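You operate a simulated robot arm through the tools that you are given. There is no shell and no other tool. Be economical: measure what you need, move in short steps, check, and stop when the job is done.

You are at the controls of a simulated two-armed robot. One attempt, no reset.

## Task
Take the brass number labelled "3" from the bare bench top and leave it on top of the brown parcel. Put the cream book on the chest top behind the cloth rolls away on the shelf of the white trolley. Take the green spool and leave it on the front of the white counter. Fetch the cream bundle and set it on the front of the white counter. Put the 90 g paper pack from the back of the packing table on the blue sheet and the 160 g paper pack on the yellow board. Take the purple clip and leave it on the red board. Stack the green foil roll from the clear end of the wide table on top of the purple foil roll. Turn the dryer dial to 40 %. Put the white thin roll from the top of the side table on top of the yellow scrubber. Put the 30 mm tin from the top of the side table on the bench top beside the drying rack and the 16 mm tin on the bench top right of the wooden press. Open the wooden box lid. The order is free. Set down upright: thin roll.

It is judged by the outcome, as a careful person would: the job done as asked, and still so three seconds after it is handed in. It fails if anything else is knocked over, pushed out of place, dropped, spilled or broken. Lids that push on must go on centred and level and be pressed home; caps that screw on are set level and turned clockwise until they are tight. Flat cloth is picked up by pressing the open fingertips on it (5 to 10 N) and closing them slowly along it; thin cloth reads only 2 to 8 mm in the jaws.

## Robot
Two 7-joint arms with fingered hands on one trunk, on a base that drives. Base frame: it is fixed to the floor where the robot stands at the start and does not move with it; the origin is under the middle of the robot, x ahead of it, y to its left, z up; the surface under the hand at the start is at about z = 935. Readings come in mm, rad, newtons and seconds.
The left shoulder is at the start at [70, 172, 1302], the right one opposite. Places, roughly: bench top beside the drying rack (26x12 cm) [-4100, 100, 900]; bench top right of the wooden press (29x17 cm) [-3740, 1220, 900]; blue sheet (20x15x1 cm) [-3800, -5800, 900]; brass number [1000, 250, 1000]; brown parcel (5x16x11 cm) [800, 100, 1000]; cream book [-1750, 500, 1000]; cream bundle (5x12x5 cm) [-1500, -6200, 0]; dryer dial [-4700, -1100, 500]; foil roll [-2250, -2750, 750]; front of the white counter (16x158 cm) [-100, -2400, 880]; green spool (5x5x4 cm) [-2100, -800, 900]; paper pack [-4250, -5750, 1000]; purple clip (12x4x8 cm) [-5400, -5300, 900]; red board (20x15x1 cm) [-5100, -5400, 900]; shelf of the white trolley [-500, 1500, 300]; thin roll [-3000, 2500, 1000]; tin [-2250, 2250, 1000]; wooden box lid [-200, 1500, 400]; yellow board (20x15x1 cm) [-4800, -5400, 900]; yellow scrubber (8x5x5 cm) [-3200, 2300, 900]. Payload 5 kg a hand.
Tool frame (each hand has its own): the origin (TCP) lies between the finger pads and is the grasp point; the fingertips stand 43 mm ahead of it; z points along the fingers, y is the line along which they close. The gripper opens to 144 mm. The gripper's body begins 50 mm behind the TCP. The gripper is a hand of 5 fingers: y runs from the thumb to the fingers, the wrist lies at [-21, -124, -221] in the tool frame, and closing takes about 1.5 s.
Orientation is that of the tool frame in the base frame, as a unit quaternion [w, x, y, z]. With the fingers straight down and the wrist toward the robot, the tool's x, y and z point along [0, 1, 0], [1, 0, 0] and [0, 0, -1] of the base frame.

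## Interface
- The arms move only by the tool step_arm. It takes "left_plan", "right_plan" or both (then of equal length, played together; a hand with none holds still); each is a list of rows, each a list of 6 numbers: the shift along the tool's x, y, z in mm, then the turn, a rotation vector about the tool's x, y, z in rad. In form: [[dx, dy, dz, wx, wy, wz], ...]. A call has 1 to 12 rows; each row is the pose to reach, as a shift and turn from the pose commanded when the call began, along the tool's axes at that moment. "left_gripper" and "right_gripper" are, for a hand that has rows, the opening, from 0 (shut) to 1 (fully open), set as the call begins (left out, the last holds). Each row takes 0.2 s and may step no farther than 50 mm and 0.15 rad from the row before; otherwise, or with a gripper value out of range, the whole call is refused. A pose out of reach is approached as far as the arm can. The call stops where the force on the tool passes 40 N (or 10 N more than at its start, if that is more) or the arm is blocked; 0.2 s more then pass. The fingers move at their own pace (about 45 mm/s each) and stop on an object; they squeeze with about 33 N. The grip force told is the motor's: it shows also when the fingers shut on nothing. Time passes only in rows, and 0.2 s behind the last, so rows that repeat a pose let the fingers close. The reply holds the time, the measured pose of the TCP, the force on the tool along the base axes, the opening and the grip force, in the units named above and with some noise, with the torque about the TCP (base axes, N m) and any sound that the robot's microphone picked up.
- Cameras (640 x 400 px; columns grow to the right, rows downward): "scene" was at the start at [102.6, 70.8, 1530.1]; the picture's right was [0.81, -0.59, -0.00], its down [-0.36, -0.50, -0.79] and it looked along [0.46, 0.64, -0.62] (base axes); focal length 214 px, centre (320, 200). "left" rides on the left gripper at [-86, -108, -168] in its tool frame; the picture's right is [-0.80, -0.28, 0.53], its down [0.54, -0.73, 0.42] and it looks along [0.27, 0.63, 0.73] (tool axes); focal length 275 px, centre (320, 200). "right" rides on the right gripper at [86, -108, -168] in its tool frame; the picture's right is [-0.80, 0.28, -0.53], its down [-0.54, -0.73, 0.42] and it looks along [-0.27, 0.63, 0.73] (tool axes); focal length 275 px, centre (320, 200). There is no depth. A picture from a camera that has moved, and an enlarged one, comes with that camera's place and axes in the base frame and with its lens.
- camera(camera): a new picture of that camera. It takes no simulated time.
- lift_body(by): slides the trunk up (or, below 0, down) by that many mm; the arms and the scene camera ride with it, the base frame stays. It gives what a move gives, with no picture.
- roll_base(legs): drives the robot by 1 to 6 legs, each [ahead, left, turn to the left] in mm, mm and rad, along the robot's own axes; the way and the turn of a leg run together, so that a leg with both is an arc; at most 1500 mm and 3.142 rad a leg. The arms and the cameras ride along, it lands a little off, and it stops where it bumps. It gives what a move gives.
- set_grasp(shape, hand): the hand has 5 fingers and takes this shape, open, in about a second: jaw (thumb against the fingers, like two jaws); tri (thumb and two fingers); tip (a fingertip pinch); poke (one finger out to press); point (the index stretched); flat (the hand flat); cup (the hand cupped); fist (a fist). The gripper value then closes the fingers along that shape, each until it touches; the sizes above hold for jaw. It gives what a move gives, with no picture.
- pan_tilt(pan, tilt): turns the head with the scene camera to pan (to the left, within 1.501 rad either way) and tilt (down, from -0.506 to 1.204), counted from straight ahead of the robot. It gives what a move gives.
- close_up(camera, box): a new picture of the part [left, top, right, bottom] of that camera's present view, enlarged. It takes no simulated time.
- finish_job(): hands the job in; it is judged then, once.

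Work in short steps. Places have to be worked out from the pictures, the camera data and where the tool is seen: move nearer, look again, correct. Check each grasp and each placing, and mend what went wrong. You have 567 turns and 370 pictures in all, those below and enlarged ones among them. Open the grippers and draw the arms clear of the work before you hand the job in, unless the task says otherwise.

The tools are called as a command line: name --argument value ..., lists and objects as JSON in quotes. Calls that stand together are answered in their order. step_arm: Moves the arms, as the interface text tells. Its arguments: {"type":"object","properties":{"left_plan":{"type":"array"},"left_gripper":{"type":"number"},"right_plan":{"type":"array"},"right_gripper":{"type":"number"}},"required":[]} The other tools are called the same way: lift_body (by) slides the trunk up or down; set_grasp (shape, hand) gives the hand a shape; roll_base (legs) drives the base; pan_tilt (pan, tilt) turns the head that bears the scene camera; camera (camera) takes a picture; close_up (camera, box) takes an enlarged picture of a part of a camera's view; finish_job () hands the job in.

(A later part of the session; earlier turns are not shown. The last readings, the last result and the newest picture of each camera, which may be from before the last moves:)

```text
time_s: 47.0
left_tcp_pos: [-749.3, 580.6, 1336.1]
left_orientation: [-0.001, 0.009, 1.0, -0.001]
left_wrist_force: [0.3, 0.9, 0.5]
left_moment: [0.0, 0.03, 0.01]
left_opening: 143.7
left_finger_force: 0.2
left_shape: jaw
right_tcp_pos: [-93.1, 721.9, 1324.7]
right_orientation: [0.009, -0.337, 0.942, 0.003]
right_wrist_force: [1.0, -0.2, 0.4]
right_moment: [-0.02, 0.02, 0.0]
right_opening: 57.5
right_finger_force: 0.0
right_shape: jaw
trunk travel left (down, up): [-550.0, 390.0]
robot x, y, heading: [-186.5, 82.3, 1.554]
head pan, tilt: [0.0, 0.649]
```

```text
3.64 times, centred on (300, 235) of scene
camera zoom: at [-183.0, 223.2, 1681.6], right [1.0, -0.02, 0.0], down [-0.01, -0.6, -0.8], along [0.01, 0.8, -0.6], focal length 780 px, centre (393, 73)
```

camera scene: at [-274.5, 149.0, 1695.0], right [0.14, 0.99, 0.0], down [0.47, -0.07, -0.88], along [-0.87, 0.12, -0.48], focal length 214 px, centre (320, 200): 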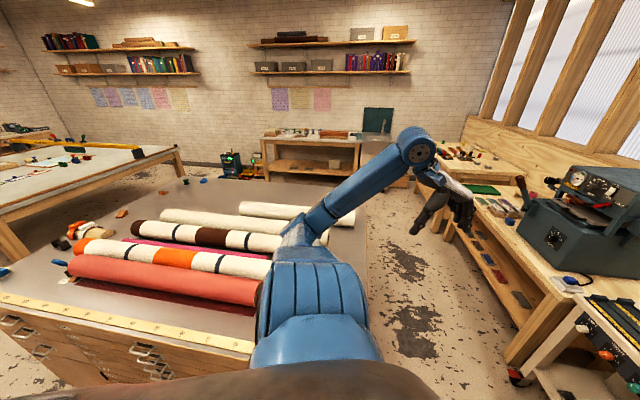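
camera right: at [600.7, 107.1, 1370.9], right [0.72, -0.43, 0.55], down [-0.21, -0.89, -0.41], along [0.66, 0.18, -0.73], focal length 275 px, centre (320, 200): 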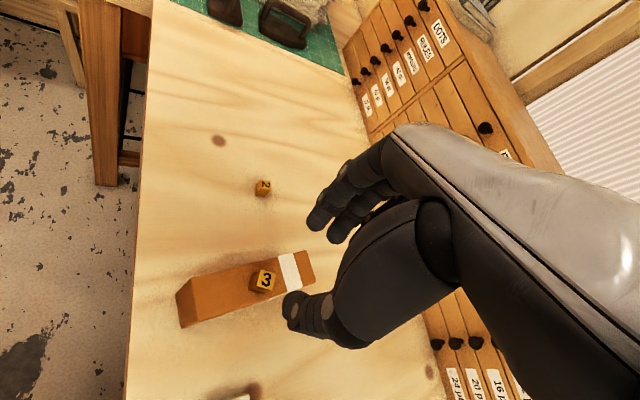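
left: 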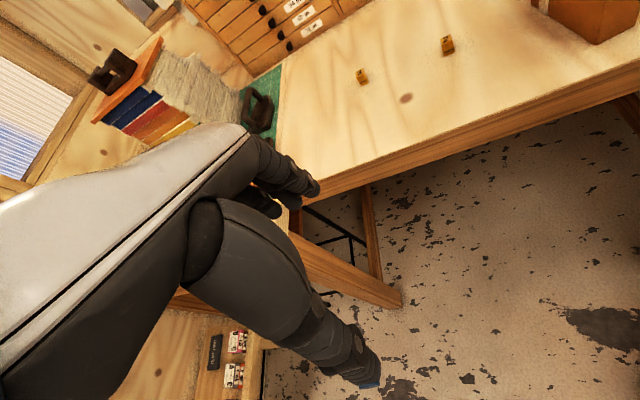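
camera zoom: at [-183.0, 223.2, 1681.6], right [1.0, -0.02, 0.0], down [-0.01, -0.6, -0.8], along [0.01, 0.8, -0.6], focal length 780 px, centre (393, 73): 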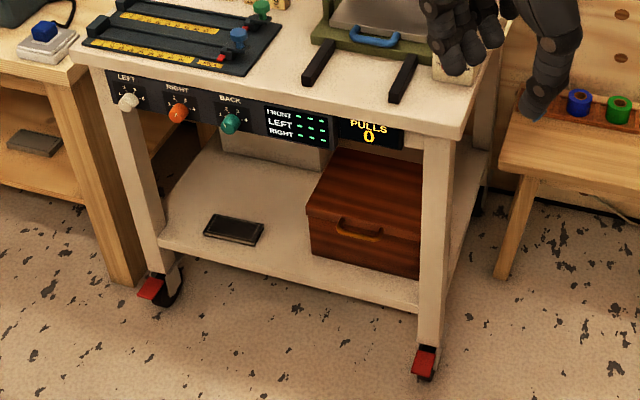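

I noted the box geometry (trolley turned about −16°). First fetch the book: turn to face west, then shift into the aisle and look.

roll_base --legs '[[0, 0, 1.57], [0, -850, 0]]'

pan_tilt --pan 0.5 --tilt 0.6

camera --camera "scene"

```text
time_s: 54.9
left_tcp_pos: [-670.6, 348.9, 1335.1]
left_orientation: [0.001, -0.684, 0.729, -0.001]
left_wrist_force: [1.5, -1.0, 0.6]
left_moment: [0.1, 0.19, 0.06]
left_opening: 143.7
left_finger_force: 0.1
left_shape: jaw
right_tcp_pos: [-781.1, 1009.4, 1325.1]
right_orientation: [-0.004, 0.893, -0.449, -0.008]
right_wrist_force: [-1.8, -1.2, 0.9]
right_moment: [0.07, -0.13, 0.05]
right_opening: 57.3
right_finger_force: 0.0
right_shape: jaw
trunk travel left (down, up): [-550.0, 390.0]
robot x, y, heading: [-149.4, 885.4, 3.074]
head pan, tilt: [0.0, 0.649]
stopped in leg 2: the robot was blocked; the commanded pose is now the measured one
```

```text
time_s: 55.8
left_tcp_pos: [-672.0, 346.1, 1334.6]
left_orientation: [0.002, -0.685, 0.729, 0.0]
left_wrist_force: [2.2, -2.0, -0.3]
left_moment: [0.15, 0.24, 0.04]
left_opening: 143.8
left_finger_force: 0.0
left_shape: jaw
right_tcp_pos: [-784.0, 1006.6, 1325.3]
right_orientation: [-0.005, 0.894, -0.448, -0.008]
right_wrist_force: [-1.6, -1.8, 1.0]
right_moment: [0.22, -0.16, 0.05]
right_opening: 57.2
right_finger_force: 0.1
right_shape: jaw
trunk travel left (down, up): [-550.0, 390.0]
robot x, y, heading: [-152.3, 887.9, 3.081]
head pan, tilt: [0.499, 0.6]
```

```text
344 pictures are left
camera scene: at [-280.6, 851.3, 1685.8], right [-0.42, 0.91, 0.0], down [0.51, 0.24, -0.82], along [-0.75, -0.35, -0.57], focal length 214 px, centre (320, 200)
```

scene: 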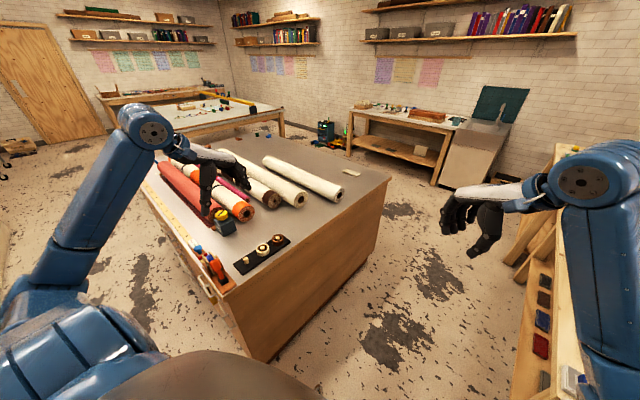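

The cream book is the small pale block at the far end of the chest, around (-1680, 450). I back off from the bump by shifting left and then drive west in the aisle.

roll_base --legs '[[0, 60, 0.06], [700, 0, 0]]'

pan_tilt --pan -1.5 --tilt 0.6

camera --camera "scene"

```text
time_s: 60.2
left_tcp_pos: [-1345.1, 250.0, 1335.4]
left_orientation: [-0.001, 0.711, -0.703, 0.001]
left_wrist_force: [-0.4, 0.5, 0.3]
left_moment: [0.04, 0.01, 0.02]
left_opening: 143.7
left_finger_force: 0.0
left_shape: jaw
right_tcp_pos: [-1505.3, 901.8, 1325.6]
right_orientation: [-0.005, 0.909, -0.416, -0.009]
right_wrist_force: [-0.1, 0.6, -0.3]
right_moment: [-0.02, 0.0, 0.02]
right_opening: 57.6
right_finger_force: 0.1
right_shape: jaw
trunk travel left (down, up): [-550.0, 390.0]
robot x, y, heading: [-863.4, 826.6, -3.128]
head pan, tilt: [0.499, 0.6]
```

```text
time_s: 62.2
left_tcp_pos: [-1346.3, 249.7, 1336.4]
left_orientation: [0.0, 0.711, -0.703, 0.002]
left_wrist_force: [-0.5, 0.4, -0.3]
left_moment: [-0.04, -0.01, -0.01]
left_opening: 143.9
left_finger_force: 0.0
left_shape: jaw
right_tcp_pos: [-1505.4, 901.8, 1324.8]
right_orientation: [-0.004, 0.91, -0.415, -0.009]
right_wrist_force: [0.6, 0.6, -0.9]
right_moment: [-0.02, 0.0, 0.01]
right_opening: 57.9
right_finger_force: 0.2
right_shape: jaw
trunk travel left (down, up): [-550.0, 390.0]
robot x, y, heading: [-866.0, 828.5, -3.127]
head pan, tilt: [-1.499, 0.6]
```

```text
343 pictures are left
camera scene: at [-922.3, 914.0, 1685.9], right [1.0, 0.08, 0.0], down [0.05, -0.56, -0.83], along [-0.07, 0.82, -0.56], focal length 214 px, centre (320, 200)
```

scene: 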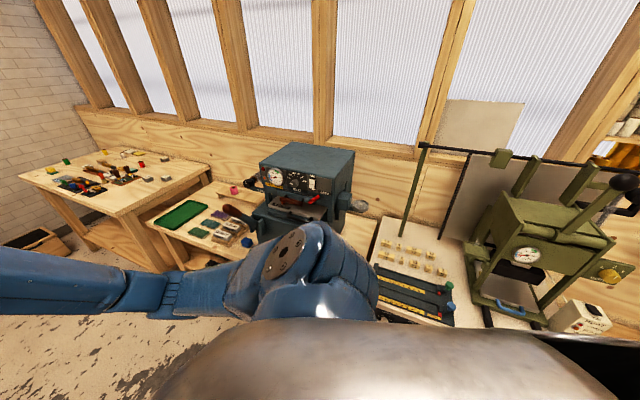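

Everything stands. I continue west, then turn left to face the chest's end with the book.

roll_base --legs '[[650, -60, 0], [0, 0, 1.55]]'

pan_tilt --pan -0.2 --tilt 0.9

camera --camera "scene"

```text
time_s: 64.9
left_tcp_pos: [-1727.0, 274.0, 1337.2]
left_orientation: [0.0, 0.741, -0.672, 0.002]
left_wrist_force: [0.3, -0.1, 0.4]
left_moment: [-0.03, 0.01, -0.03]
left_opening: 144.0
left_finger_force: 0.1
left_shape: jaw
right_tcp_pos: [-1942.6, 908.5, 1326.5]
right_orientation: [-0.003, 0.927, -0.376, -0.008]
right_wrist_force: [-0.8, 0.0, 1.1]
right_moment: [-0.03, -0.03, 0.02]
right_opening: 57.4
right_finger_force: 0.0
right_shape: jaw
trunk travel left (down, up): [-550.0, 390.0]
robot x, y, heading: [-1300.8, 887.5, -3.042]
head pan, tilt: [-1.499, 0.6]
stopped in leg 1: the robot was blocked; the commanded pose is now the measured one
```

```text
time_s: 66.3
left_tcp_pos: [-1728.0, 271.7, 1335.6]
left_orientation: [-0.001, 0.74, -0.672, 0.001]
left_wrist_force: [0.7, -0.3, -0.2]
left_moment: [0.02, -0.01, 0.0]
left_opening: 143.7
left_finger_force: 0.1
left_shape: jaw
right_tcp_pos: [-1945.3, 906.8, 1324.6]
right_orientation: [-0.004, 0.927, -0.375, -0.009]
right_wrist_force: [0.1, 0.1, 0.3]
right_moment: [-0.02, -0.03, -0.04]
right_opening: 57.5
right_finger_force: 0.0
right_shape: jaw
trunk travel left (down, up): [-550.0, 390.0]
robot x, y, heading: [-1300.3, 889.5, -3.043]
head pan, tilt: [-0.201, 0.901]
```

```text
342 pictures are left
camera scene: at [-1425.7, 891.5, 1661.1], right [0.1, 0.99, 0.0], down [0.78, -0.08, -0.62], along [-0.62, 0.06, -0.78], focal length 214 px, centre (320, 200)
```

scene: 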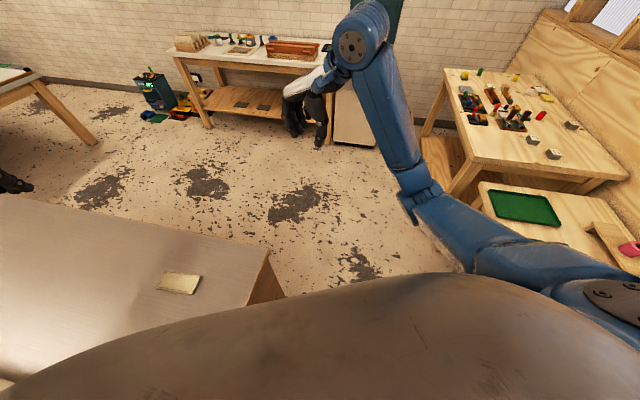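

The base touched the chest edge (the chest is also turned ~20°). The book is near (-1698, 449). I shift right, forward, and turn to face south.

roll_base --legs '[[0, -200, 0], [220, 0, 0], [0, 0, 1.47]]'

pan_tilt --pan -0.1 --tilt 0.95

camera --camera "scene"

```text
time_s: 72.8
left_tcp_pos: [-975.1, 568.9, 1336.3]
left_orientation: [-0.001, 1.0, -0.005, 0.0]
left_wrist_force: [0.6, -0.5, -0.1]
left_moment: [0.0, 0.01, 0.0]
left_opening: 143.8
left_finger_force: 0.1
left_shape: jaw
right_tcp_pos: [-1629.7, 423.4, 1325.7]
right_orientation: [0.003, 0.94, 0.34, -0.01]
right_wrist_force: [-0.3, 0.7, -1.1]
right_moment: [0.03, 0.02, -0.03]
right_opening: 57.7
right_finger_force: 0.0
right_shape: jaw
trunk travel left (down, up): [-550.0, 390.0]
robot x, y, heading: [-1541.0, 1060.9, -1.581]
head pan, tilt: [-0.201, 0.901]
```

```text
time_s: 73.5
left_tcp_pos: [-974.7, 568.9, 1335.5]
left_orientation: [-0.002, 1.0, -0.005, 0.0]
left_wrist_force: [-1.1, 0.3, 0.4]
left_moment: [-0.01, 0.0, -0.02]
left_opening: 143.8
left_finger_force: 0.1
left_shape: jaw
right_tcp_pos: [-1629.8, 422.7, 1325.1]
right_orientation: [0.003, 0.94, 0.34, -0.009]
right_wrist_force: [-0.4, 0.1, 0.9]
right_moment: [0.0, 0.0, -0.02]
right_opening: 57.4
right_finger_force: 0.0
right_shape: jaw
trunk travel left (down, up): [-550.0, 390.0]
robot x, y, heading: [-1535.6, 1061.9, -1.584]
head pan, tilt: [-0.099, 0.949]
```

```text
341 pictures are left
camera scene: at [-1547.1, 938.5, 1657.5], right [-0.99, 0.11, 0.0], down [0.09, 0.81, -0.58], along [-0.06, -0.58, -0.81], focal length 214 px, centre (320, 200)
```

scene: 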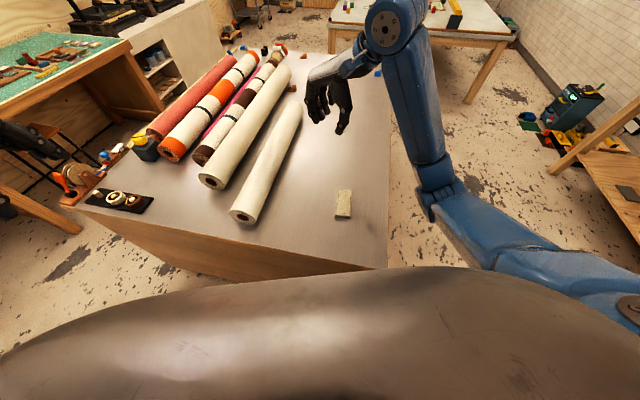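

The book lies in reach of the right hand. Close up for its pose.

close_up --camera "scene" --box '[304, 179, 384, 229]'

camera --camera "right"

```text
8.00 times, centred on (344, 204) of scene
camera zoom: at [-1547.1, 938.5, 1657.5], right [-0.99, 0.11, 0.0], down [0.09, 0.81, -0.58], along [-0.06, -0.58, -0.81], focal length 1716 px, centre (128, 168)
```

zoom: 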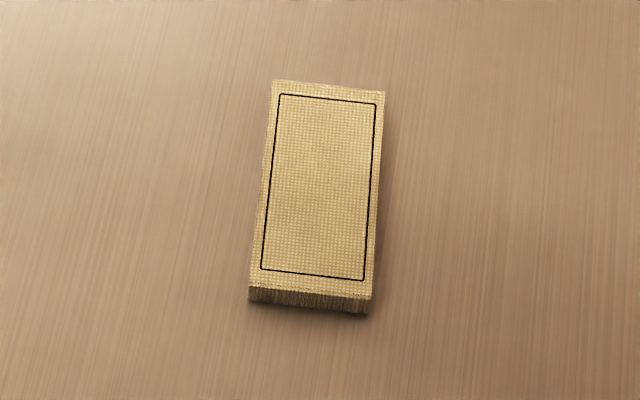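

```text
339 pictures are left
camera right: at [-1629.4, 563.2, 1489.7], right [-0.42, -0.72, 0.55], down [-0.89, 0.21, -0.41], along [0.18, -0.66, -0.73], focal length 275 px, centre (320, 200)
```

right: 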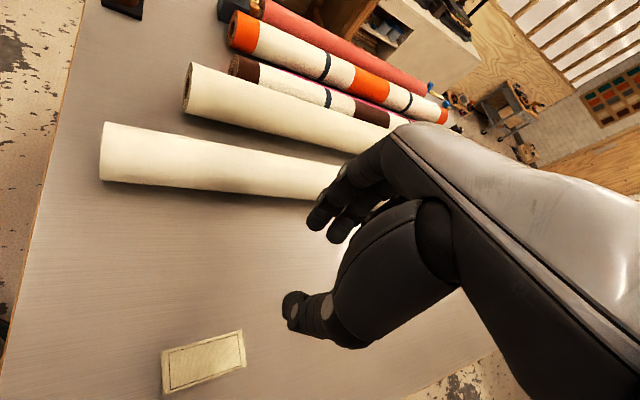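

Book top is ~58×129 mm at about (-1696, 457), z top ≈955, long axis nearly along y. I lower the trunk a bit, then yaw the hand so the fingers close across its width.

lift_body --by -100

step_arm --right_plan '[[-6, -14, 20, 0, 0, -0.127], [-12, -28, 40, 0, 0, -0.254], [-18, -42, 60, 0, 0, -0.381], [-24, -56, 80, 0, 0, -0.508], [-29, -68, 100, 0, 0, -0.635], [-29, -68, 120, 0, 0, -0.635]]' --right_gripper 0.75

camera --camera "right"

```text
time_s: 74.8
left_tcp_pos: [-974.6, 569.3, 1236.2]
left_orientation: [-0.002, 1.0, -0.005, -0.001]
left_wrist_force: [0.1, 0.4, 0.3]
left_moment: [-0.03, -0.01, -0.03]
left_opening: 143.9
left_finger_force: 0.1
left_shape: jaw
right_tcp_pos: [-1629.4, 423.5, 1224.8]
right_orientation: [0.003, 0.941, 0.339, -0.01]
right_wrist_force: [0.1, 0.9, -0.6]
right_moment: [0.01, 0.03, 0.0]
right_opening: 57.6
right_finger_force: 0.0
right_shape: jaw
trunk travel left (down, up): [-450.0, 490.0]
robot x, y, heading: [-1543.1, 1061.5, -1.579]
head pan, tilt: [-0.099, 0.949]
```

```text
time_s: 76.2
left_tcp_pos: [-974.4, 569.9, 1236.1]
left_orientation: [-0.002, 1.0, -0.005, 0.0]
left_wrist_force: [-0.2, -1.2, 0.2]
left_moment: [0.02, 0.03, 0.01]
left_opening: 143.8
left_finger_force: 0.0
left_shape: jaw
right_tcp_pos: [-1695.2, 455.1, 1104.4]
right_orientation: [0.001, 0.787, 0.617, -0.009]
right_wrist_force: [0.2, -0.5, 0.1]
right_moment: [-0.01, -0.02, -0.02]
right_opening: 108.1
right_finger_force: 0.0
right_shape: jaw
trunk travel left (down, up): [-450.0, 490.0]
robot x, y, heading: [-1544.8, 1061.9, -1.579]
head pan, tilt: [-0.099, 0.949]
```

```text
338 pictures are left
camera right: at [-1777.7, 565.8, 1270.3], right [0.09, -0.83, 0.54], down [-0.84, -0.36, -0.41], along [0.53, -0.42, -0.73], focal length 275 px, centre (320, 200)
```

right: 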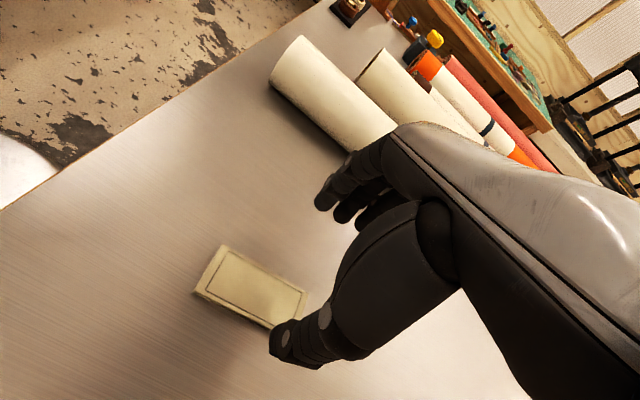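

Aligned within a cm. Small correction, descend to just above, then feel for the chest surface.

step_arm --right_plan '[[4, -6, 45, 0, 0, 0], [4, -6, 85, 0, 0, 0], [4, -6, 105, 0, 0, 0], [4, -6, 112, 0, 0, 0]]'

camera --camera "right"

```text
time_s: 77.2
left_tcp_pos: [-974.9, 568.1, 1235.7]
left_orientation: [-0.002, 1.0, -0.005, 0.001]
left_wrist_force: [-0.6, 0.2, 0.1]
left_moment: [0.0, -0.02, -0.02]
left_opening: 143.7
left_finger_force: 0.1
left_shape: jaw
right_tcp_pos: [-1702.7, 460.0, 993.7]
right_orientation: [0.001, 0.787, 0.617, -0.01]
right_wrist_force: [-0.4, -0.1, -0.7]
right_moment: [0.01, -0.04, -0.05]
right_opening: 107.9
right_finger_force: 0.1
right_shape: jaw
trunk travel left (down, up): [-450.0, 490.0]
robot x, y, heading: [-1540.8, 1058.2, -1.584]
head pan, tilt: [-0.099, 0.949]
```

```text
337 pictures are left
camera right: at [-1784.0, 570.9, 1159.9], right [0.09, -0.83, 0.54], down [-0.84, -0.36, -0.41], along [0.53, -0.42, -0.73], focal length 275 px, centre (320, 200)
```

right: 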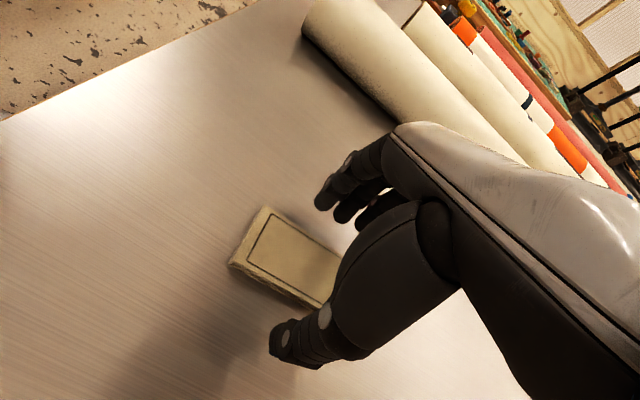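

Nicely straddled. Feel downward in small steps.

step_arm --right_plan '[[0, 0, 4, 0, 0, 0], [0, 0, 8, 0, 0, 0], [0, 0, 12, 0, 0, 0], [0, 0, 15, 0, 0, 0]]'

```text
time_s: 78.2
left_tcp_pos: [-975.7, 568.3, 1235.6]
left_orientation: [-0.001, 1.0, -0.005, -0.001]
left_wrist_force: [0.9, 0.3, -0.6]
left_moment: [-0.01, 0.0, -0.01]
left_opening: 144.1
left_finger_force: 0.0
left_shape: jaw
right_tcp_pos: [-1702.6, 459.9, 978.7]
right_orientation: [0.001, 0.787, 0.617, -0.009]
right_wrist_force: [-0.2, -1.1, -0.2]
right_moment: [0.03, -0.01, 0.02]
right_opening: 107.6
right_finger_force: 0.0
right_shape: jaw
trunk travel left (down, up): [-450.0, 490.0]
robot x, y, heading: [-1542.0, 1059.8, -1.579]
head pan, tilt: [-0.099, 0.949]
```

step_arm --right_plan '[[0, 0, 4, 0, 0, 0], [0, 0, 8, 0, 0, 0], [0, 0, 12, 0, 0, 0], [0, 0, 16, 0, 0, 0], [0, 0, 20, 0, 0, 0]]'

```text
time_s: 79.1
left_tcp_pos: [-976.6, 569.8, 1235.8]
left_orientation: [-0.002, 1.0, -0.006, 0.0]
left_wrist_force: [0.6, 0.0, -0.7]
left_moment: [0.07, 0.0, -0.01]
left_opening: 143.6
left_finger_force: 0.0
left_shape: jaw
right_tcp_pos: [-1702.2, 459.0, 972.8]
right_orientation: [0.008, 0.788, 0.615, -0.01]
right_wrist_force: [-2.5, 6.6, 20.5]
right_moment: [0.08, -1.25, 0.42]
right_opening: 106.5
right_finger_force: 0.0
right_shape: jaw
trunk travel left (down, up): [-450.0, 490.0]
robot x, y, heading: [-1540.8, 1063.5, -1.582]
head pan, tilt: [-0.099, 0.949]
stopped in row 4 (right hand): the force on the tool passed its limit at 45 N (the readings are from after the stop); the commanded pose is now the measured one
```

Surface found (TCP 973). Back up 3 mm and close on the book.

step_arm --right_plan '[[0, 0, -3, -0.0, 0, 0], [0, 0, -3, 0, 0, 0], [0, 0, -3, 0, 0, 0], [0, 0, -3, 0, 0, 0], [0, 0, -3, 0, 0, 0], [0, 0, -3, 0, 0, 0], [0, 0, -3, 0, 0, 0]]' --right_gripper 0

step_arm --right_plan '[[0, 0, -30, 0, 0, 0], [0, 0, -70, 0, 0, 0], [0, 0, -110, 0, 0, 0]]'

camera --camera "right"

```text
time_s: 80.7
left_tcp_pos: [-974.7, 569.0, 1236.4]
left_orientation: [-0.002, 1.0, -0.007, 0.0]
left_wrist_force: [0.5, 0.5, 0.5]
left_moment: [-0.02, 0.0, 0.01]
left_opening: 144.0
left_finger_force: 0.1
left_shape: jaw
right_tcp_pos: [-1701.5, 457.3, 974.2]
right_orientation: [0.005, 0.788, 0.616, -0.01]
right_wrist_force: [1.6, 0.7, 5.7]
right_moment: [0.01, -0.33, 0.06]
right_opening: 58.6
right_finger_force: 33.3
right_shape: jaw
trunk travel left (down, up): [-450.0, 490.0]
robot x, y, heading: [-1541.8, 1059.8, -1.579]
head pan, tilt: [-0.099, 0.949]
```

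```text
time_s: 81.5
left_tcp_pos: [-975.0, 568.5, 1235.3]
left_orientation: [-0.002, 1.0, -0.006, 0.0]
left_wrist_force: [0.2, -0.3, -0.4]
left_moment: [-0.01, 0.0, -0.02]
left_opening: 144.0
left_finger_force: 0.0
left_shape: jaw
right_tcp_pos: [-1700.2, 460.4, 1084.4]
right_orientation: [0.005, 0.788, 0.615, -0.009]
right_wrist_force: [0.3, 0.3, -0.3]
right_moment: [0.01, -0.01, 0.0]
right_opening: 58.2
right_finger_force: 33.3
right_shape: jaw
trunk travel left (down, up): [-450.0, 490.0]
robot x, y, heading: [-1541.1, 1060.1, -1.584]
head pan, tilt: [-0.099, 0.949]
```

```text
336 pictures are left
camera right: at [-1782.2, 573.7, 1249.1], right [0.09, -0.83, 0.55], down [-0.84, -0.36, -0.41], along [0.54, -0.42, -0.73], focal length 275 px, centre (320, 200)
```

right: 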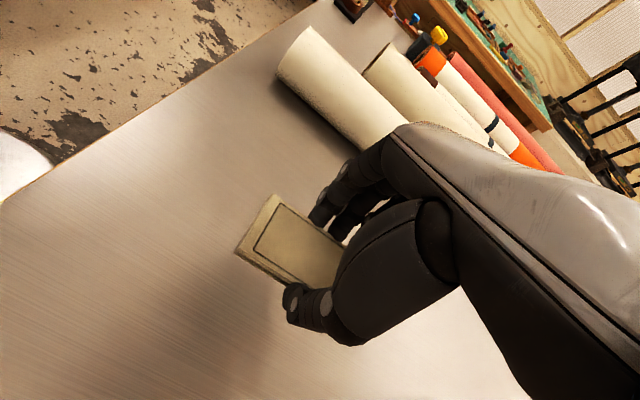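

Book is firmly held (58 mm). Now I tuck both hands closer to the body before turning in the aisle toward the trolley.

step_arm --left_plan '[[-45, 0, 0, 0, 0, 0], [-90, 0, 0, 0, 0, 0], [-135, -3, 0, 0, 0, 0], [-180, -6, 0, 0, 0, 0], [-225, -10, 0, 0, 0, 0]]' --right_plan '[[20, 2, -20, 0, 0, 0], [45, 4, -40, 0, 0, 0], [70, 7, -60, 0, 0, 0], [95, 10, -60, 0, 0, 0], [115, 12, -60, 0, 0, 0]]'

```text
time_s: 82.9
left_tcp_pos: [-1217.8, 559.1, 1229.9]
left_orientation: [-0.005, 0.996, -0.012, -0.084]
left_wrist_force: [-0.6, 0.0, 0.7]
left_moment: [0.0, -0.03, 0.0]
left_opening: 144.0
left_finger_force: 0.0
left_shape: jaw
left hand out of reach, approached as far as the arm can: row 4, 5
right_tcp_pos: [-1662.8, 571.8, 1141.5]
right_orientation: [0.006, 0.789, 0.615, -0.009]
right_wrist_force: [0.4, -0.2, -0.1]
right_moment: [-0.03, -0.04, -0.04]
right_opening: 58.2
right_finger_force: 33.3
right_shape: jaw
trunk travel left (down, up): [-450.0, 490.0]
robot x, y, heading: [-1540.9, 1061.0, -1.58]
head pan, tilt: [-0.099, 0.949]
stopped in row 5 (left hand): the arm was blocked; the commanded pose is now the measured one
```

Both are tucked. I raise the trunk for clearance, drive to the spot before the trolley and turn to face it.

lift_body --by 150

roll_base --legs '[[200, 800, 0]]'

roll_base --legs '[[0, 0, 1.43], [0, 0, 1.44]]'

pan_tilt --pan -0.1 --tilt 0.85

camera --camera "scene"

```text
time_s: 84.7
left_tcp_pos: [-1216.5, 557.0, 1379.4]
left_orientation: [-0.004, 0.996, -0.011, -0.084]
left_wrist_force: [-0.5, -0.6, 0.6]
left_moment: [0.01, 0.01, 0.02]
left_opening: 144.3
left_finger_force: 0.0
left_shape: jaw
right_tcp_pos: [-1662.0, 570.9, 1291.3]
right_orientation: [0.005, 0.788, 0.616, -0.01]
right_wrist_force: [0.7, 0.0, -0.5]
right_moment: [0.0, 0.02, 0.0]
right_opening: 58.3
right_finger_force: 32.9
right_shape: jaw
trunk travel left (down, up): [-600.0, 340.0]
robot x, y, heading: [-1541.1, 1057.2, -1.58]
head pan, tilt: [-0.099, 0.949]
```

```text
time_s: 89.1
left_tcp_pos: [-413.9, 349.6, 1379.9]
left_orientation: [-0.006, 0.996, -0.01, -0.084]
left_wrist_force: [-0.3, 0.5, 1.2]
left_moment: [0.04, -0.03, 0.0]
left_opening: 143.8
left_finger_force: 0.1
left_shape: jaw
right_tcp_pos: [-860.4, 361.5, 1292.4]
right_orientation: [0.006, 0.787, 0.616, -0.009]
right_wrist_force: [-0.2, -1.2, -1.1]
right_moment: [-0.02, -0.03, 0.01]
right_opening: 58.3
right_finger_force: 33.0
right_shape: jaw
trunk travel left (down, up): [-600.0, 340.0]
robot x, y, heading: [-738.7, 850.3, -1.578]
head pan, tilt: [-0.099, 0.949]
```

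```text
time_s: 96.5
left_tcp_pos: [-912.2, 1423.3, 1380.3]
left_orientation: [0.082, 0.149, 0.985, -0.017]
left_wrist_force: [0.2, 0.5, -0.9]
left_moment: [0.01, 0.01, 0.02]
left_opening: 144.0
left_finger_force: 0.2
left_shape: jaw
right_tcp_pos: [-487.5, 1288.0, 1291.5]
right_orientation: [0.01, -0.502, 0.865, 0.003]
right_wrist_force: [-0.3, 0.2, -0.3]
right_moment: [0.0, 0.0, -0.02]
right_opening: 58.4
right_finger_force: 32.8
right_shape: jaw
trunk travel left (down, up): [-600.0, 340.0]
robot x, y, heading: [-738.5, 852.8, 1.283]
head pan, tilt: [-0.099, 0.949]
```

```text
time_s: 97.2
left_tcp_pos: [-912.2, 1422.7, 1379.4]
left_orientation: [0.082, 0.149, 0.985, -0.016]
left_wrist_force: [-0.4, -0.7, -0.1]
left_moment: [-0.01, -0.03, 0.0]
left_opening: 143.6
left_finger_force: 0.1
left_shape: jaw
right_tcp_pos: [-488.4, 1289.2, 1291.0]
right_orientation: [0.009, -0.502, 0.865, 0.004]
right_wrist_force: [0.6, -0.3, -0.5]
right_moment: [0.01, 0.04, 0.01]
right_opening: 58.2
right_finger_force: 32.8
right_shape: jaw
trunk travel left (down, up): [-600.0, 340.0]
robot x, y, heading: [-739.9, 855.2, 1.291]
head pan, tilt: [-0.099, 0.85]
```

```text
335 pictures are left
camera scene: at [-693.4, 972.8, 1714.9], right [0.93, -0.38, 0.0], down [-0.28, -0.7, -0.66], along [0.25, 0.61, -0.75], focal length 214 px, centre (320, 200)
```

scene: 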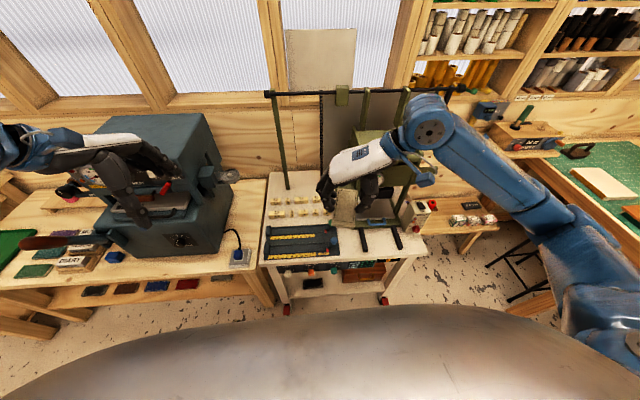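

I'm facing the trolley. I back 100 mm so hands clear the furniture fronts, then lower the trunk in stages.

roll_base --legs '[[-95, 0, -0.03]]'

lift_body --by -350

camera --camera "right"

camera --camera "scene"

```text
time_s: 98.3
left_tcp_pos: [-921.1, 1344.6, 1377.7]
left_orientation: [0.081, 0.165, 0.983, -0.02]
left_wrist_force: [0.2, 0.7, -0.2]
left_moment: [-0.04, -0.01, -0.01]
left_opening: 143.9
left_finger_force: 0.0
left_shape: jaw
right_tcp_pos: [-500.0, 1196.0, 1289.6]
right_orientation: [0.01, -0.487, 0.873, 0.003]
right_wrist_force: [-0.2, 1.3, -0.8]
right_moment: [-0.1, 0.0, 0.01]
right_opening: 57.9
right_finger_force: 33.0
right_shape: jaw
trunk travel left (down, up): [-600.0, 340.0]
robot x, y, heading: [-765.6, 761.2, 1.249]
head pan, tilt: [-0.099, 0.85]
```

```text
time_s: 101.7
left_tcp_pos: [-922.5, 1339.5, 1029.0]
left_orientation: [0.082, 0.165, 0.983, -0.018]
left_wrist_force: [0.1, 0.4, -0.9]
left_moment: [0.0, 0.0, 0.0]
left_opening: 143.9
left_finger_force: 0.0
left_shape: jaw
right_tcp_pos: [-501.6, 1190.8, 941.3]
right_orientation: [0.01, -0.486, 0.874, 0.004]
right_wrist_force: [-0.2, 0.0, 0.0]
right_moment: [0.01, 0.0, -0.02]
right_opening: 57.9
right_finger_force: 32.4
right_shape: jaw
trunk travel left (down, up): [-250.0, 690.0]
robot x, y, heading: [-766.7, 759.7, 1.249]
head pan, tilt: [-0.099, 0.85]
```

```text
334 pictures are left
camera right: at [-456.8, 1057.4, 1105.6], right [0.17, 0.82, 0.55], down [0.91, 0.09, -0.41], along [-0.38, 0.57, -0.73], focal length 275 px, centre (320, 200)
```

right: 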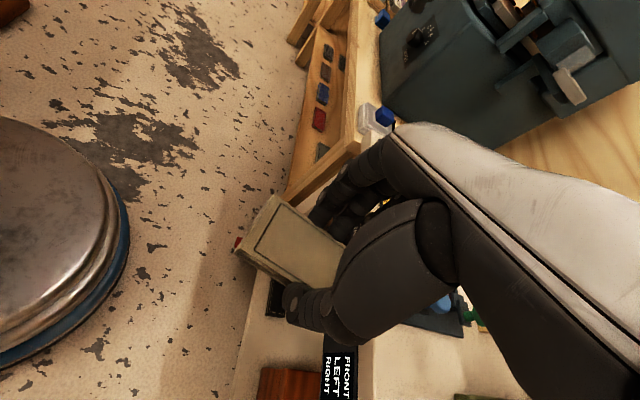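

```text
333 pictures are left
camera scene: at [-717.6, 881.6, 1365.0], right [0.91, -0.41, 0.0], down [-0.31, -0.69, -0.66], along [0.27, 0.6, -0.75], focal length 214 px, centre (320, 200)
```

scene: 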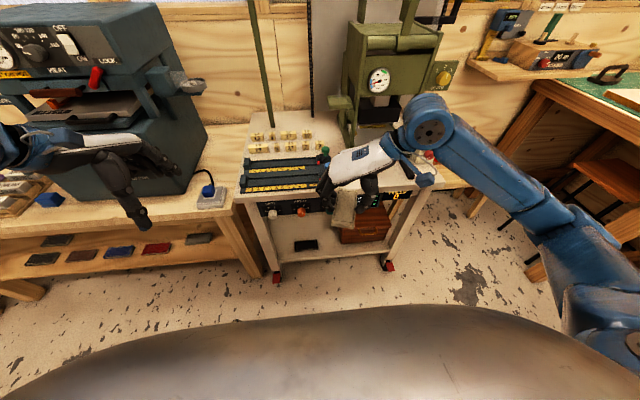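

Re-triangulated: shelf at z≈300, its front edge runs from (-701,1423) to (-119,1234). I zoom on the shelf to choose a free spot.

close_up --camera "scene" --box '[240, 180, 432, 300]'

camera --camera "left"

```text
3.33 times, centred on (336, 240) of scene
camera zoom: at [-717.6, 881.6, 1365.0], right [0.91, -0.41, 0.0], down [-0.31, -0.69, -0.66], along [0.27, 0.6, -0.75], focal length 715 px, centre (267, 67)
```

zoom: 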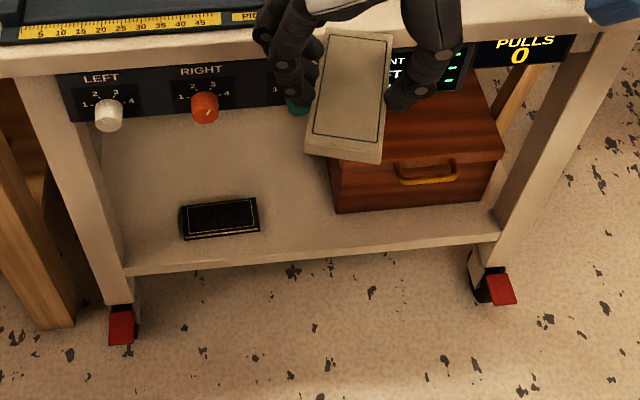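

```text
331 pictures are left
camera left: at [-902.4, 1219.7, 1209.9], right [0.73, -0.56, -0.39], down [-0.68, -0.54, -0.5], along [0.07, 0.63, -0.77], focal length 275 px, centre (320, 200)
```

left: 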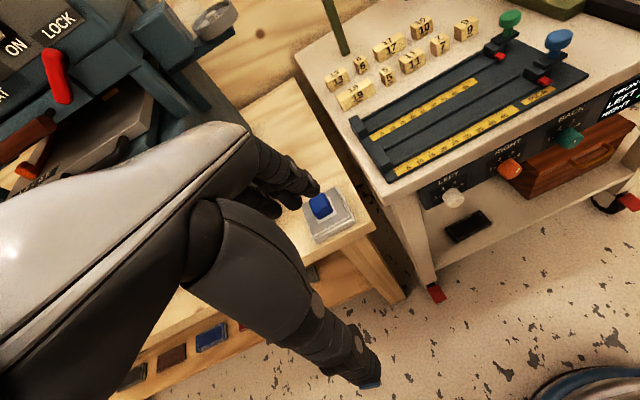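

The black item is another book of the same size; there's free shelf behind it. I'll place the cream book there with the wrist toward me. First narrow and pull the left hand, then lower the trunk fully.

step_arm --left_plan '[[0, -10, 0, 0, 0, 0], [0, -20, -10, 0, 0, 0], [0, -30, -20, 0, 0, 0]]' --left_gripper 0.2

lift_body --by -250

step_arm --right_plan '[[0, 0, 0, 0, 0, 0.13], [0, 0, 0, 0, 0, 0.26], [0, 0, 0, 0, 0, 0.39], [0, 0, 0, 0, 0, 0.52], [0, 0, 0, 0, 0, 0.65]]'

```text
time_s: 102.5
left_tcp_pos: [-937.0, 1327.8, 1053.8]
left_orientation: [0.082, 0.165, 0.983, -0.02]
left_wrist_force: [0.4, 0.2, -0.3]
left_moment: [0.0, 0.01, 0.02]
left_opening: 73.3
left_finger_force: 0.2
left_shape: jaw
left hand out of reach, approached as far as the arm can: row 1, 2, 3
right_tcp_pos: [-501.5, 1191.1, 941.3]
right_orientation: [0.01, -0.487, 0.873, 0.004]
right_wrist_force: [-0.1, -0.6, -1.0]
right_moment: [-0.01, -0.02, 0.0]
right_opening: 58.1
right_finger_force: 33.1
right_shape: jaw
trunk travel left (down, up): [-250.0, 690.0]
robot x, y, heading: [-767.0, 762.2, 1.251]
head pan, tilt: [-0.099, 0.85]
```

```text
time_s: 105.1
left_tcp_pos: [-936.1, 1329.2, 804.7]
left_orientation: [0.082, 0.165, 0.983, -0.019]
left_wrist_force: [0.0, -0.1, 1.0]
left_moment: [0.01, 0.0, 0.0]
left_opening: 29.2
left_finger_force: 0.0
left_shape: jaw
right_tcp_pos: [-502.3, 1190.9, 690.5]
right_orientation: [0.011, -0.486, 0.874, 0.004]
right_wrist_force: [-0.4, -0.9, -0.2]
right_moment: [0.0, 0.01, -0.03]
right_opening: 57.9
right_finger_force: 32.9
right_shape: jaw
trunk travel left (down, up): [0.0, 940.0]
robot x, y, heading: [-769.4, 762.6, 1.256]
head pan, tilt: [-0.099, 0.85]
```

```text
time_s: 106.3
left_tcp_pos: [-936.1, 1328.8, 802.7]
left_orientation: [0.082, 0.165, 0.983, -0.019]
left_wrist_force: [-0.5, 0.3, 0.0]
left_moment: [-0.01, 0.01, -0.01]
left_opening: 29.0
left_finger_force: 0.0
left_shape: jaw
right_tcp_pos: [-498.5, 1202.7, 690.0]
right_orientation: [0.008, -0.182, 0.983, 0.006]
right_wrist_force: [0.3, -0.1, -0.9]
right_moment: [-0.01, 0.01, 0.01]
right_opening: 57.8
right_finger_force: 32.8
right_shape: jaw
right hand out of reach, approached as far as the arm can: row 5
trunk travel left (down, up): [0.0, 940.0]
robot x, y, heading: [-768.5, 760.2, 1.249]
head pan, tilt: [-0.099, 0.85]
```

Yaw followed until the inner limit. Now descend in front of the trolley to shelf height.

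step_arm --right_plan '[[0, 0, 45, 0, 0, 0], [0, 0, 90, 0, 0, 0], [0, 0, 135, 0, 0, 0], [0, 0, 180, 0, 0, 0], [0, 0, 225, 0, 0, 0], [0, 0, 270, 0, 0, 0], [0, 0, 300, 0, 0, 0]]'

camera --camera "right"

camera --camera "scene"

```text
time_s: 107.9
left_tcp_pos: [-935.6, 1328.6, 803.4]
left_orientation: [0.082, 0.165, 0.983, -0.019]
left_wrist_force: [0.4, 0.1, 1.5]
left_moment: [-0.05, 0.0, 0.01]
left_opening: 28.9
left_finger_force: 0.1
left_shape: jaw
right_tcp_pos: [-495.6, 1207.1, 391.8]
right_orientation: [0.009, -0.183, 0.983, 0.007]
right_wrist_force: [-0.6, 0.6, 0.1]
right_moment: [-0.04, 0.02, -0.03]
right_opening: 58.2
right_finger_force: 33.4
right_shape: jaw
trunk travel left (down, up): [0.0, 940.0]
robot x, y, heading: [-767.8, 762.8, 1.255]
head pan, tilt: [-0.099, 0.85]
```

```text
330 pictures are left
camera right: at [-539.1, 1071.4, 555.2], right [0.63, 0.54, 0.55], down [0.77, -0.48, -0.42], along [0.04, 0.69, -0.72], focal length 275 px, centre (320, 200)
```

right: 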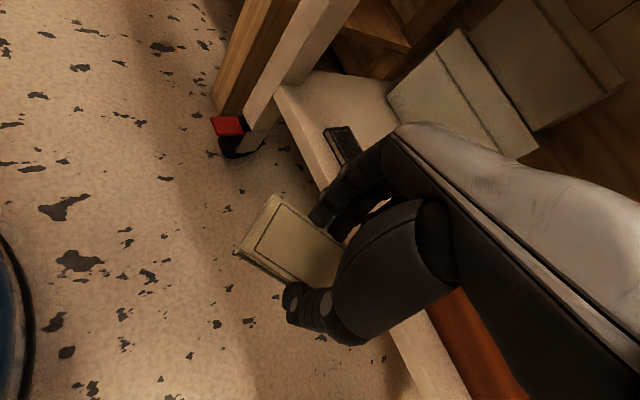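

```text
329 pictures are left
camera scene: at [-717.5, 881.7, 1115.0], right [0.91, -0.41, 0.0], down [-0.31, -0.69, -0.66], along [0.27, 0.6, -0.75], focal length 214 px, centre (320, 200)
```

scene: 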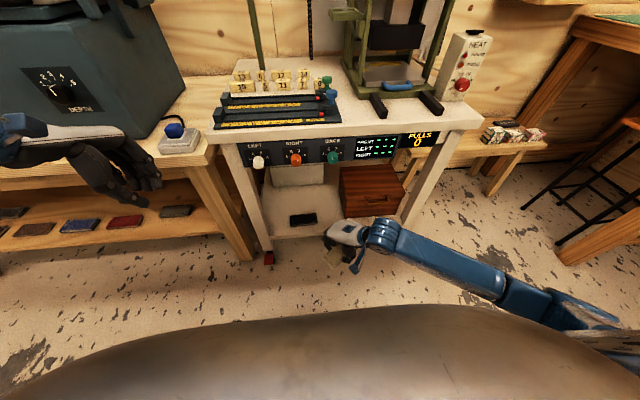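

A white box stands behind the black book. Zoom to see the free shelf area.

close_up --camera "scene" --box '[224, 120, 416, 240]'

close_up --camera "right" --box '[240, 0, 560, 200]'

```text
3.33 times, centred on (320, 180) of scene
camera zoom: at [-717.5, 881.7, 1115.0], right [0.91, -0.41, 0.0], down [-0.31, -0.69, -0.66], along [0.27, 0.6, -0.75], focal length 715 px, centre (320, 267)
```

zoom: 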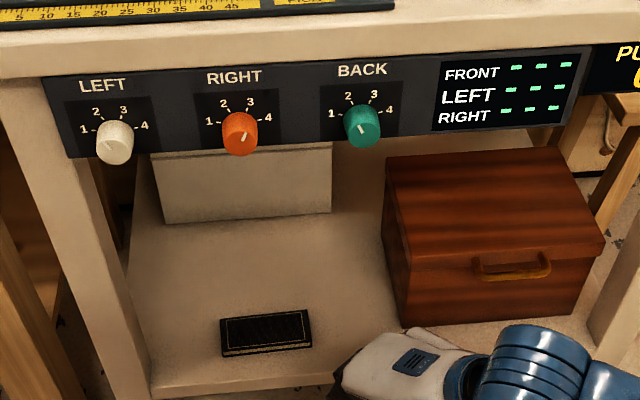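

```text
2.00 times, centred on (400, 100) of right
camera zoom: at [-539.1, 1071.4, 555.2], right [0.63, 0.54, 0.55], down [0.77, -0.48, -0.42], along [0.04, 0.69, -0.72], focal length 551 px, centre (160, 400)
```

zoom: 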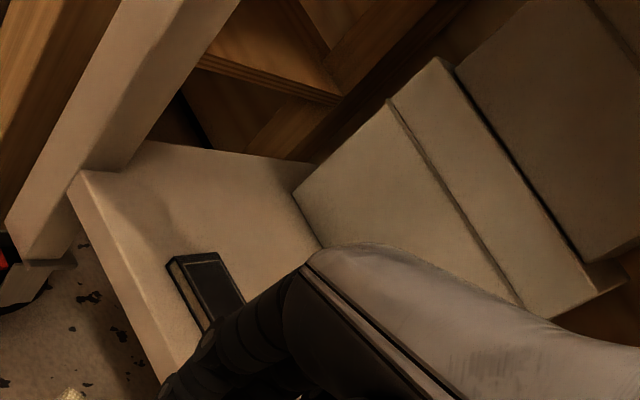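

Plenty of free shelf behind the black book (210 mm deep). I rotate to face straight in and advance to just before the shelf edge.

step_arm --right_plan '[[-3, 20, 2, 0, 0, 0.13], [-6, 40, 4, 0, 0, 0.26], [-9, 60, 6, 0, 0, 0.39], [-12, 80, 8, 0, 0, 0.53], [-14, 96, 10, 0, 0, 0.67]]'

```text
time_s: 109.1
left_tcp_pos: [-936.7, 1330.2, 802.4]
left_orientation: [0.082, 0.164, 0.983, -0.019]
left_wrist_force: [0.3, -0.6, -0.3]
left_moment: [0.0, 0.0, -0.03]
left_opening: 29.0
left_finger_force: 0.3
left_shape: jaw
right_tcp_pos: [-516.7, 1303.5, 382.7]
right_orientation: [0.006, 0.152, 0.988, 0.009]
right_wrist_force: [0.7, -0.7, -1.0]
right_moment: [0.0, 0.01, 0.0]
right_opening: 58.0
right_finger_force: 32.4
right_shape: jaw
trunk travel left (down, up): [0.0, 940.0]
robot x, y, heading: [-767.8, 761.2, 1.254]
head pan, tilt: [-0.099, 0.85]
```

Followed fully. Now slide in over the shelf.

step_arm --right_plan '[[0, 42, 0, 0, 0, 0], [1, 84, 0, 0, 0, 0], [1, 126, 0, 0, 0, 0], [2, 168, 0, 0, 0, 0], [3, 210, 0, 0, 0, 0], [3, 245, 0, 0, 0, 0]]'

camera --camera "right"

camera --camera "scene"

```text
time_s: 110.5
left_tcp_pos: [-936.6, 1328.7, 804.9]
left_orientation: [0.083, 0.165, 0.983, -0.019]
left_wrist_force: [-0.7, -0.2, -0.6]
left_moment: [0.01, 0.02, 0.01]
left_opening: 29.1
left_finger_force: 0.0
left_shape: jaw
right_tcp_pos: [-446.8, 1535.3, 386.5]
right_orientation: [0.005, 0.151, 0.988, 0.009]
right_wrist_force: [0.0, 0.6, -1.0]
right_moment: [0.03, 0.01, 0.0]
right_opening: 57.6
right_finger_force: 33.4
right_shape: jaw
trunk travel left (down, up): [0.0, 940.0]
robot x, y, heading: [-767.2, 759.6, 1.25]
head pan, tilt: [-0.099, 0.85]
```

```text
326 pictures are left
camera right: at [-563.3, 1454.7, 550.6], right [0.84, 0.02, 0.55], down [0.31, -0.85, -0.43], along [0.45, 0.53, -0.72], focal length 275 px, centre (320, 200)
```

right: 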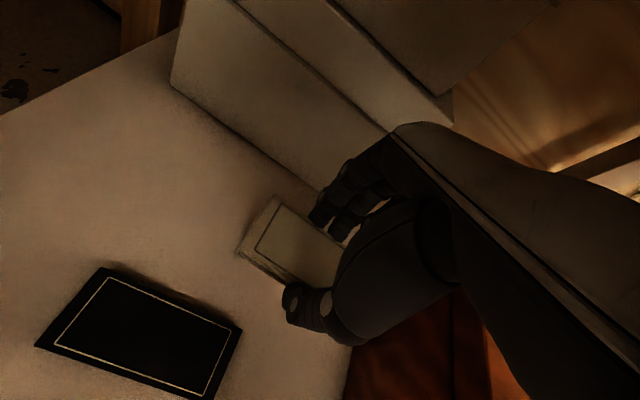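

```text
325 pictures are left
camera scene: at [-717.7, 881.9, 1114.9], right [0.91, -0.41, 0.0], down [-0.31, -0.69, -0.66], along [0.27, 0.6, -0.75], focal length 214 px, centre (320, 200)
```

scene: 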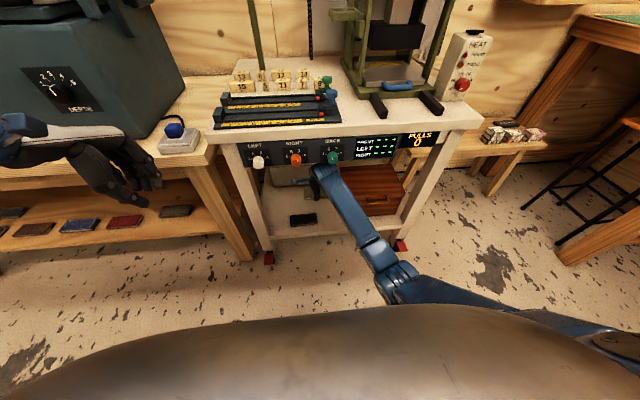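

Book hovers over free shelf. Lower to contact.

step_arm --right_plan '[[0, 0, 20, 0, 0, 0], [0, 0, 32, 0, 0, 0], [0, 0, 36, 0, 0, 0], [0, 0, 40, 0, 0, 0], [0, 0, 44, 0, 0, 0]]'

```text
time_s: 111.7
left_tcp_pos: [-935.8, 1329.0, 803.7]
left_orientation: [0.082, 0.165, 0.983, -0.019]
left_wrist_force: [-0.2, -0.2, 0.8]
left_moment: [-0.03, 0.03, -0.01]
left_opening: 29.5
left_finger_force: 0.1
left_shape: jaw
right_tcp_pos: [-445.5, 1536.3, 344.4]
right_orientation: [0.005, 0.15, 0.989, 0.01]
right_wrist_force: [0.6, 0.9, -2.0]
right_moment: [0.02, 0.01, 0.03]
right_opening: 58.0
right_finger_force: 32.7
right_shape: jaw
trunk travel left (down, up): [0.0, 940.0]
robot x, y, heading: [-766.3, 761.6, 1.253]
head pan, tilt: [-0.099, 0.85]
```

step_arm --right_plan '[[0, 0, 3, 0, 0, 0], [0, 0, 6, 0, 0, 0], [0, 0, 9, 0, 0, 0], [0, 0, 12, 0, 0, 0], [0, 0, 15, 0, 0, 0], [0, 0, 18, 0, 0, 0]]'

```text
time_s: 113.1
left_tcp_pos: [-938.0, 1328.3, 804.4]
left_orientation: [0.082, 0.166, 0.983, -0.02]
left_wrist_force: [-0.1, -0.5, 0.3]
left_moment: [-0.01, 0.0, -0.03]
left_opening: 29.0
left_finger_force: 0.0
left_shape: jaw
right_tcp_pos: [-445.6, 1537.0, 325.9]
right_orientation: [0.006, 0.152, 0.988, 0.01]
right_wrist_force: [1.1, -0.2, -1.0]
right_moment: [0.02, 0.04, 0.02]
right_opening: 57.8
right_finger_force: 32.7
right_shape: jaw
trunk travel left (down, up): [0.0, 940.0]
robot x, y, heading: [-766.6, 760.9, 1.25]
head pan, tilt: [-0.099, 0.85]
```

Still no contact (shelf is lower than thought); continue down.

step_arm --right_plan '[[0, 0, 4, 0, 0, 0], [0, 0, 8, 0, 0, 0], [0, 0, 12, 0, 0, 0], [0, 0, 16, 0, 0, 0], [0, 0, 20, 0, 0, 0], [0, 0, 24, 0, 0, 0]]'

camera --camera "right"

```text
time_s: 114.5
left_tcp_pos: [-938.2, 1328.6, 806.1]
left_orientation: [0.083, 0.165, 0.983, -0.018]
left_wrist_force: [0.8, 0.4, 0.0]
left_moment: [-0.01, -0.01, -0.01]
left_opening: 29.0
left_finger_force: 0.0
left_shape: jaw
right_tcp_pos: [-444.7, 1536.8, 305.2]
right_orientation: [0.005, 0.15, 0.989, 0.012]
right_wrist_force: [0.0, -3.5, 13.4]
right_moment: [-0.64, 0.07, 0.04]
right_opening: 57.8
right_finger_force: 32.9
right_shape: jaw
trunk travel left (down, up): [0.0, 940.0]
robot x, y, heading: [-766.8, 764.1, 1.251]
head pan, tilt: [-0.099, 0.85]
```

```text
324 pictures are left
camera right: at [-560.9, 1455.4, 467.4], right [0.84, 0.02, 0.55], down [0.31, -0.85, -0.44], along [0.45, 0.53, -0.71], focal length 275 px, centre (320, 200)
```

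right: 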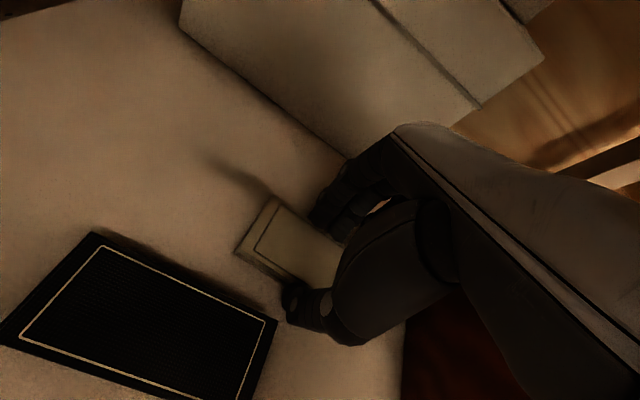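

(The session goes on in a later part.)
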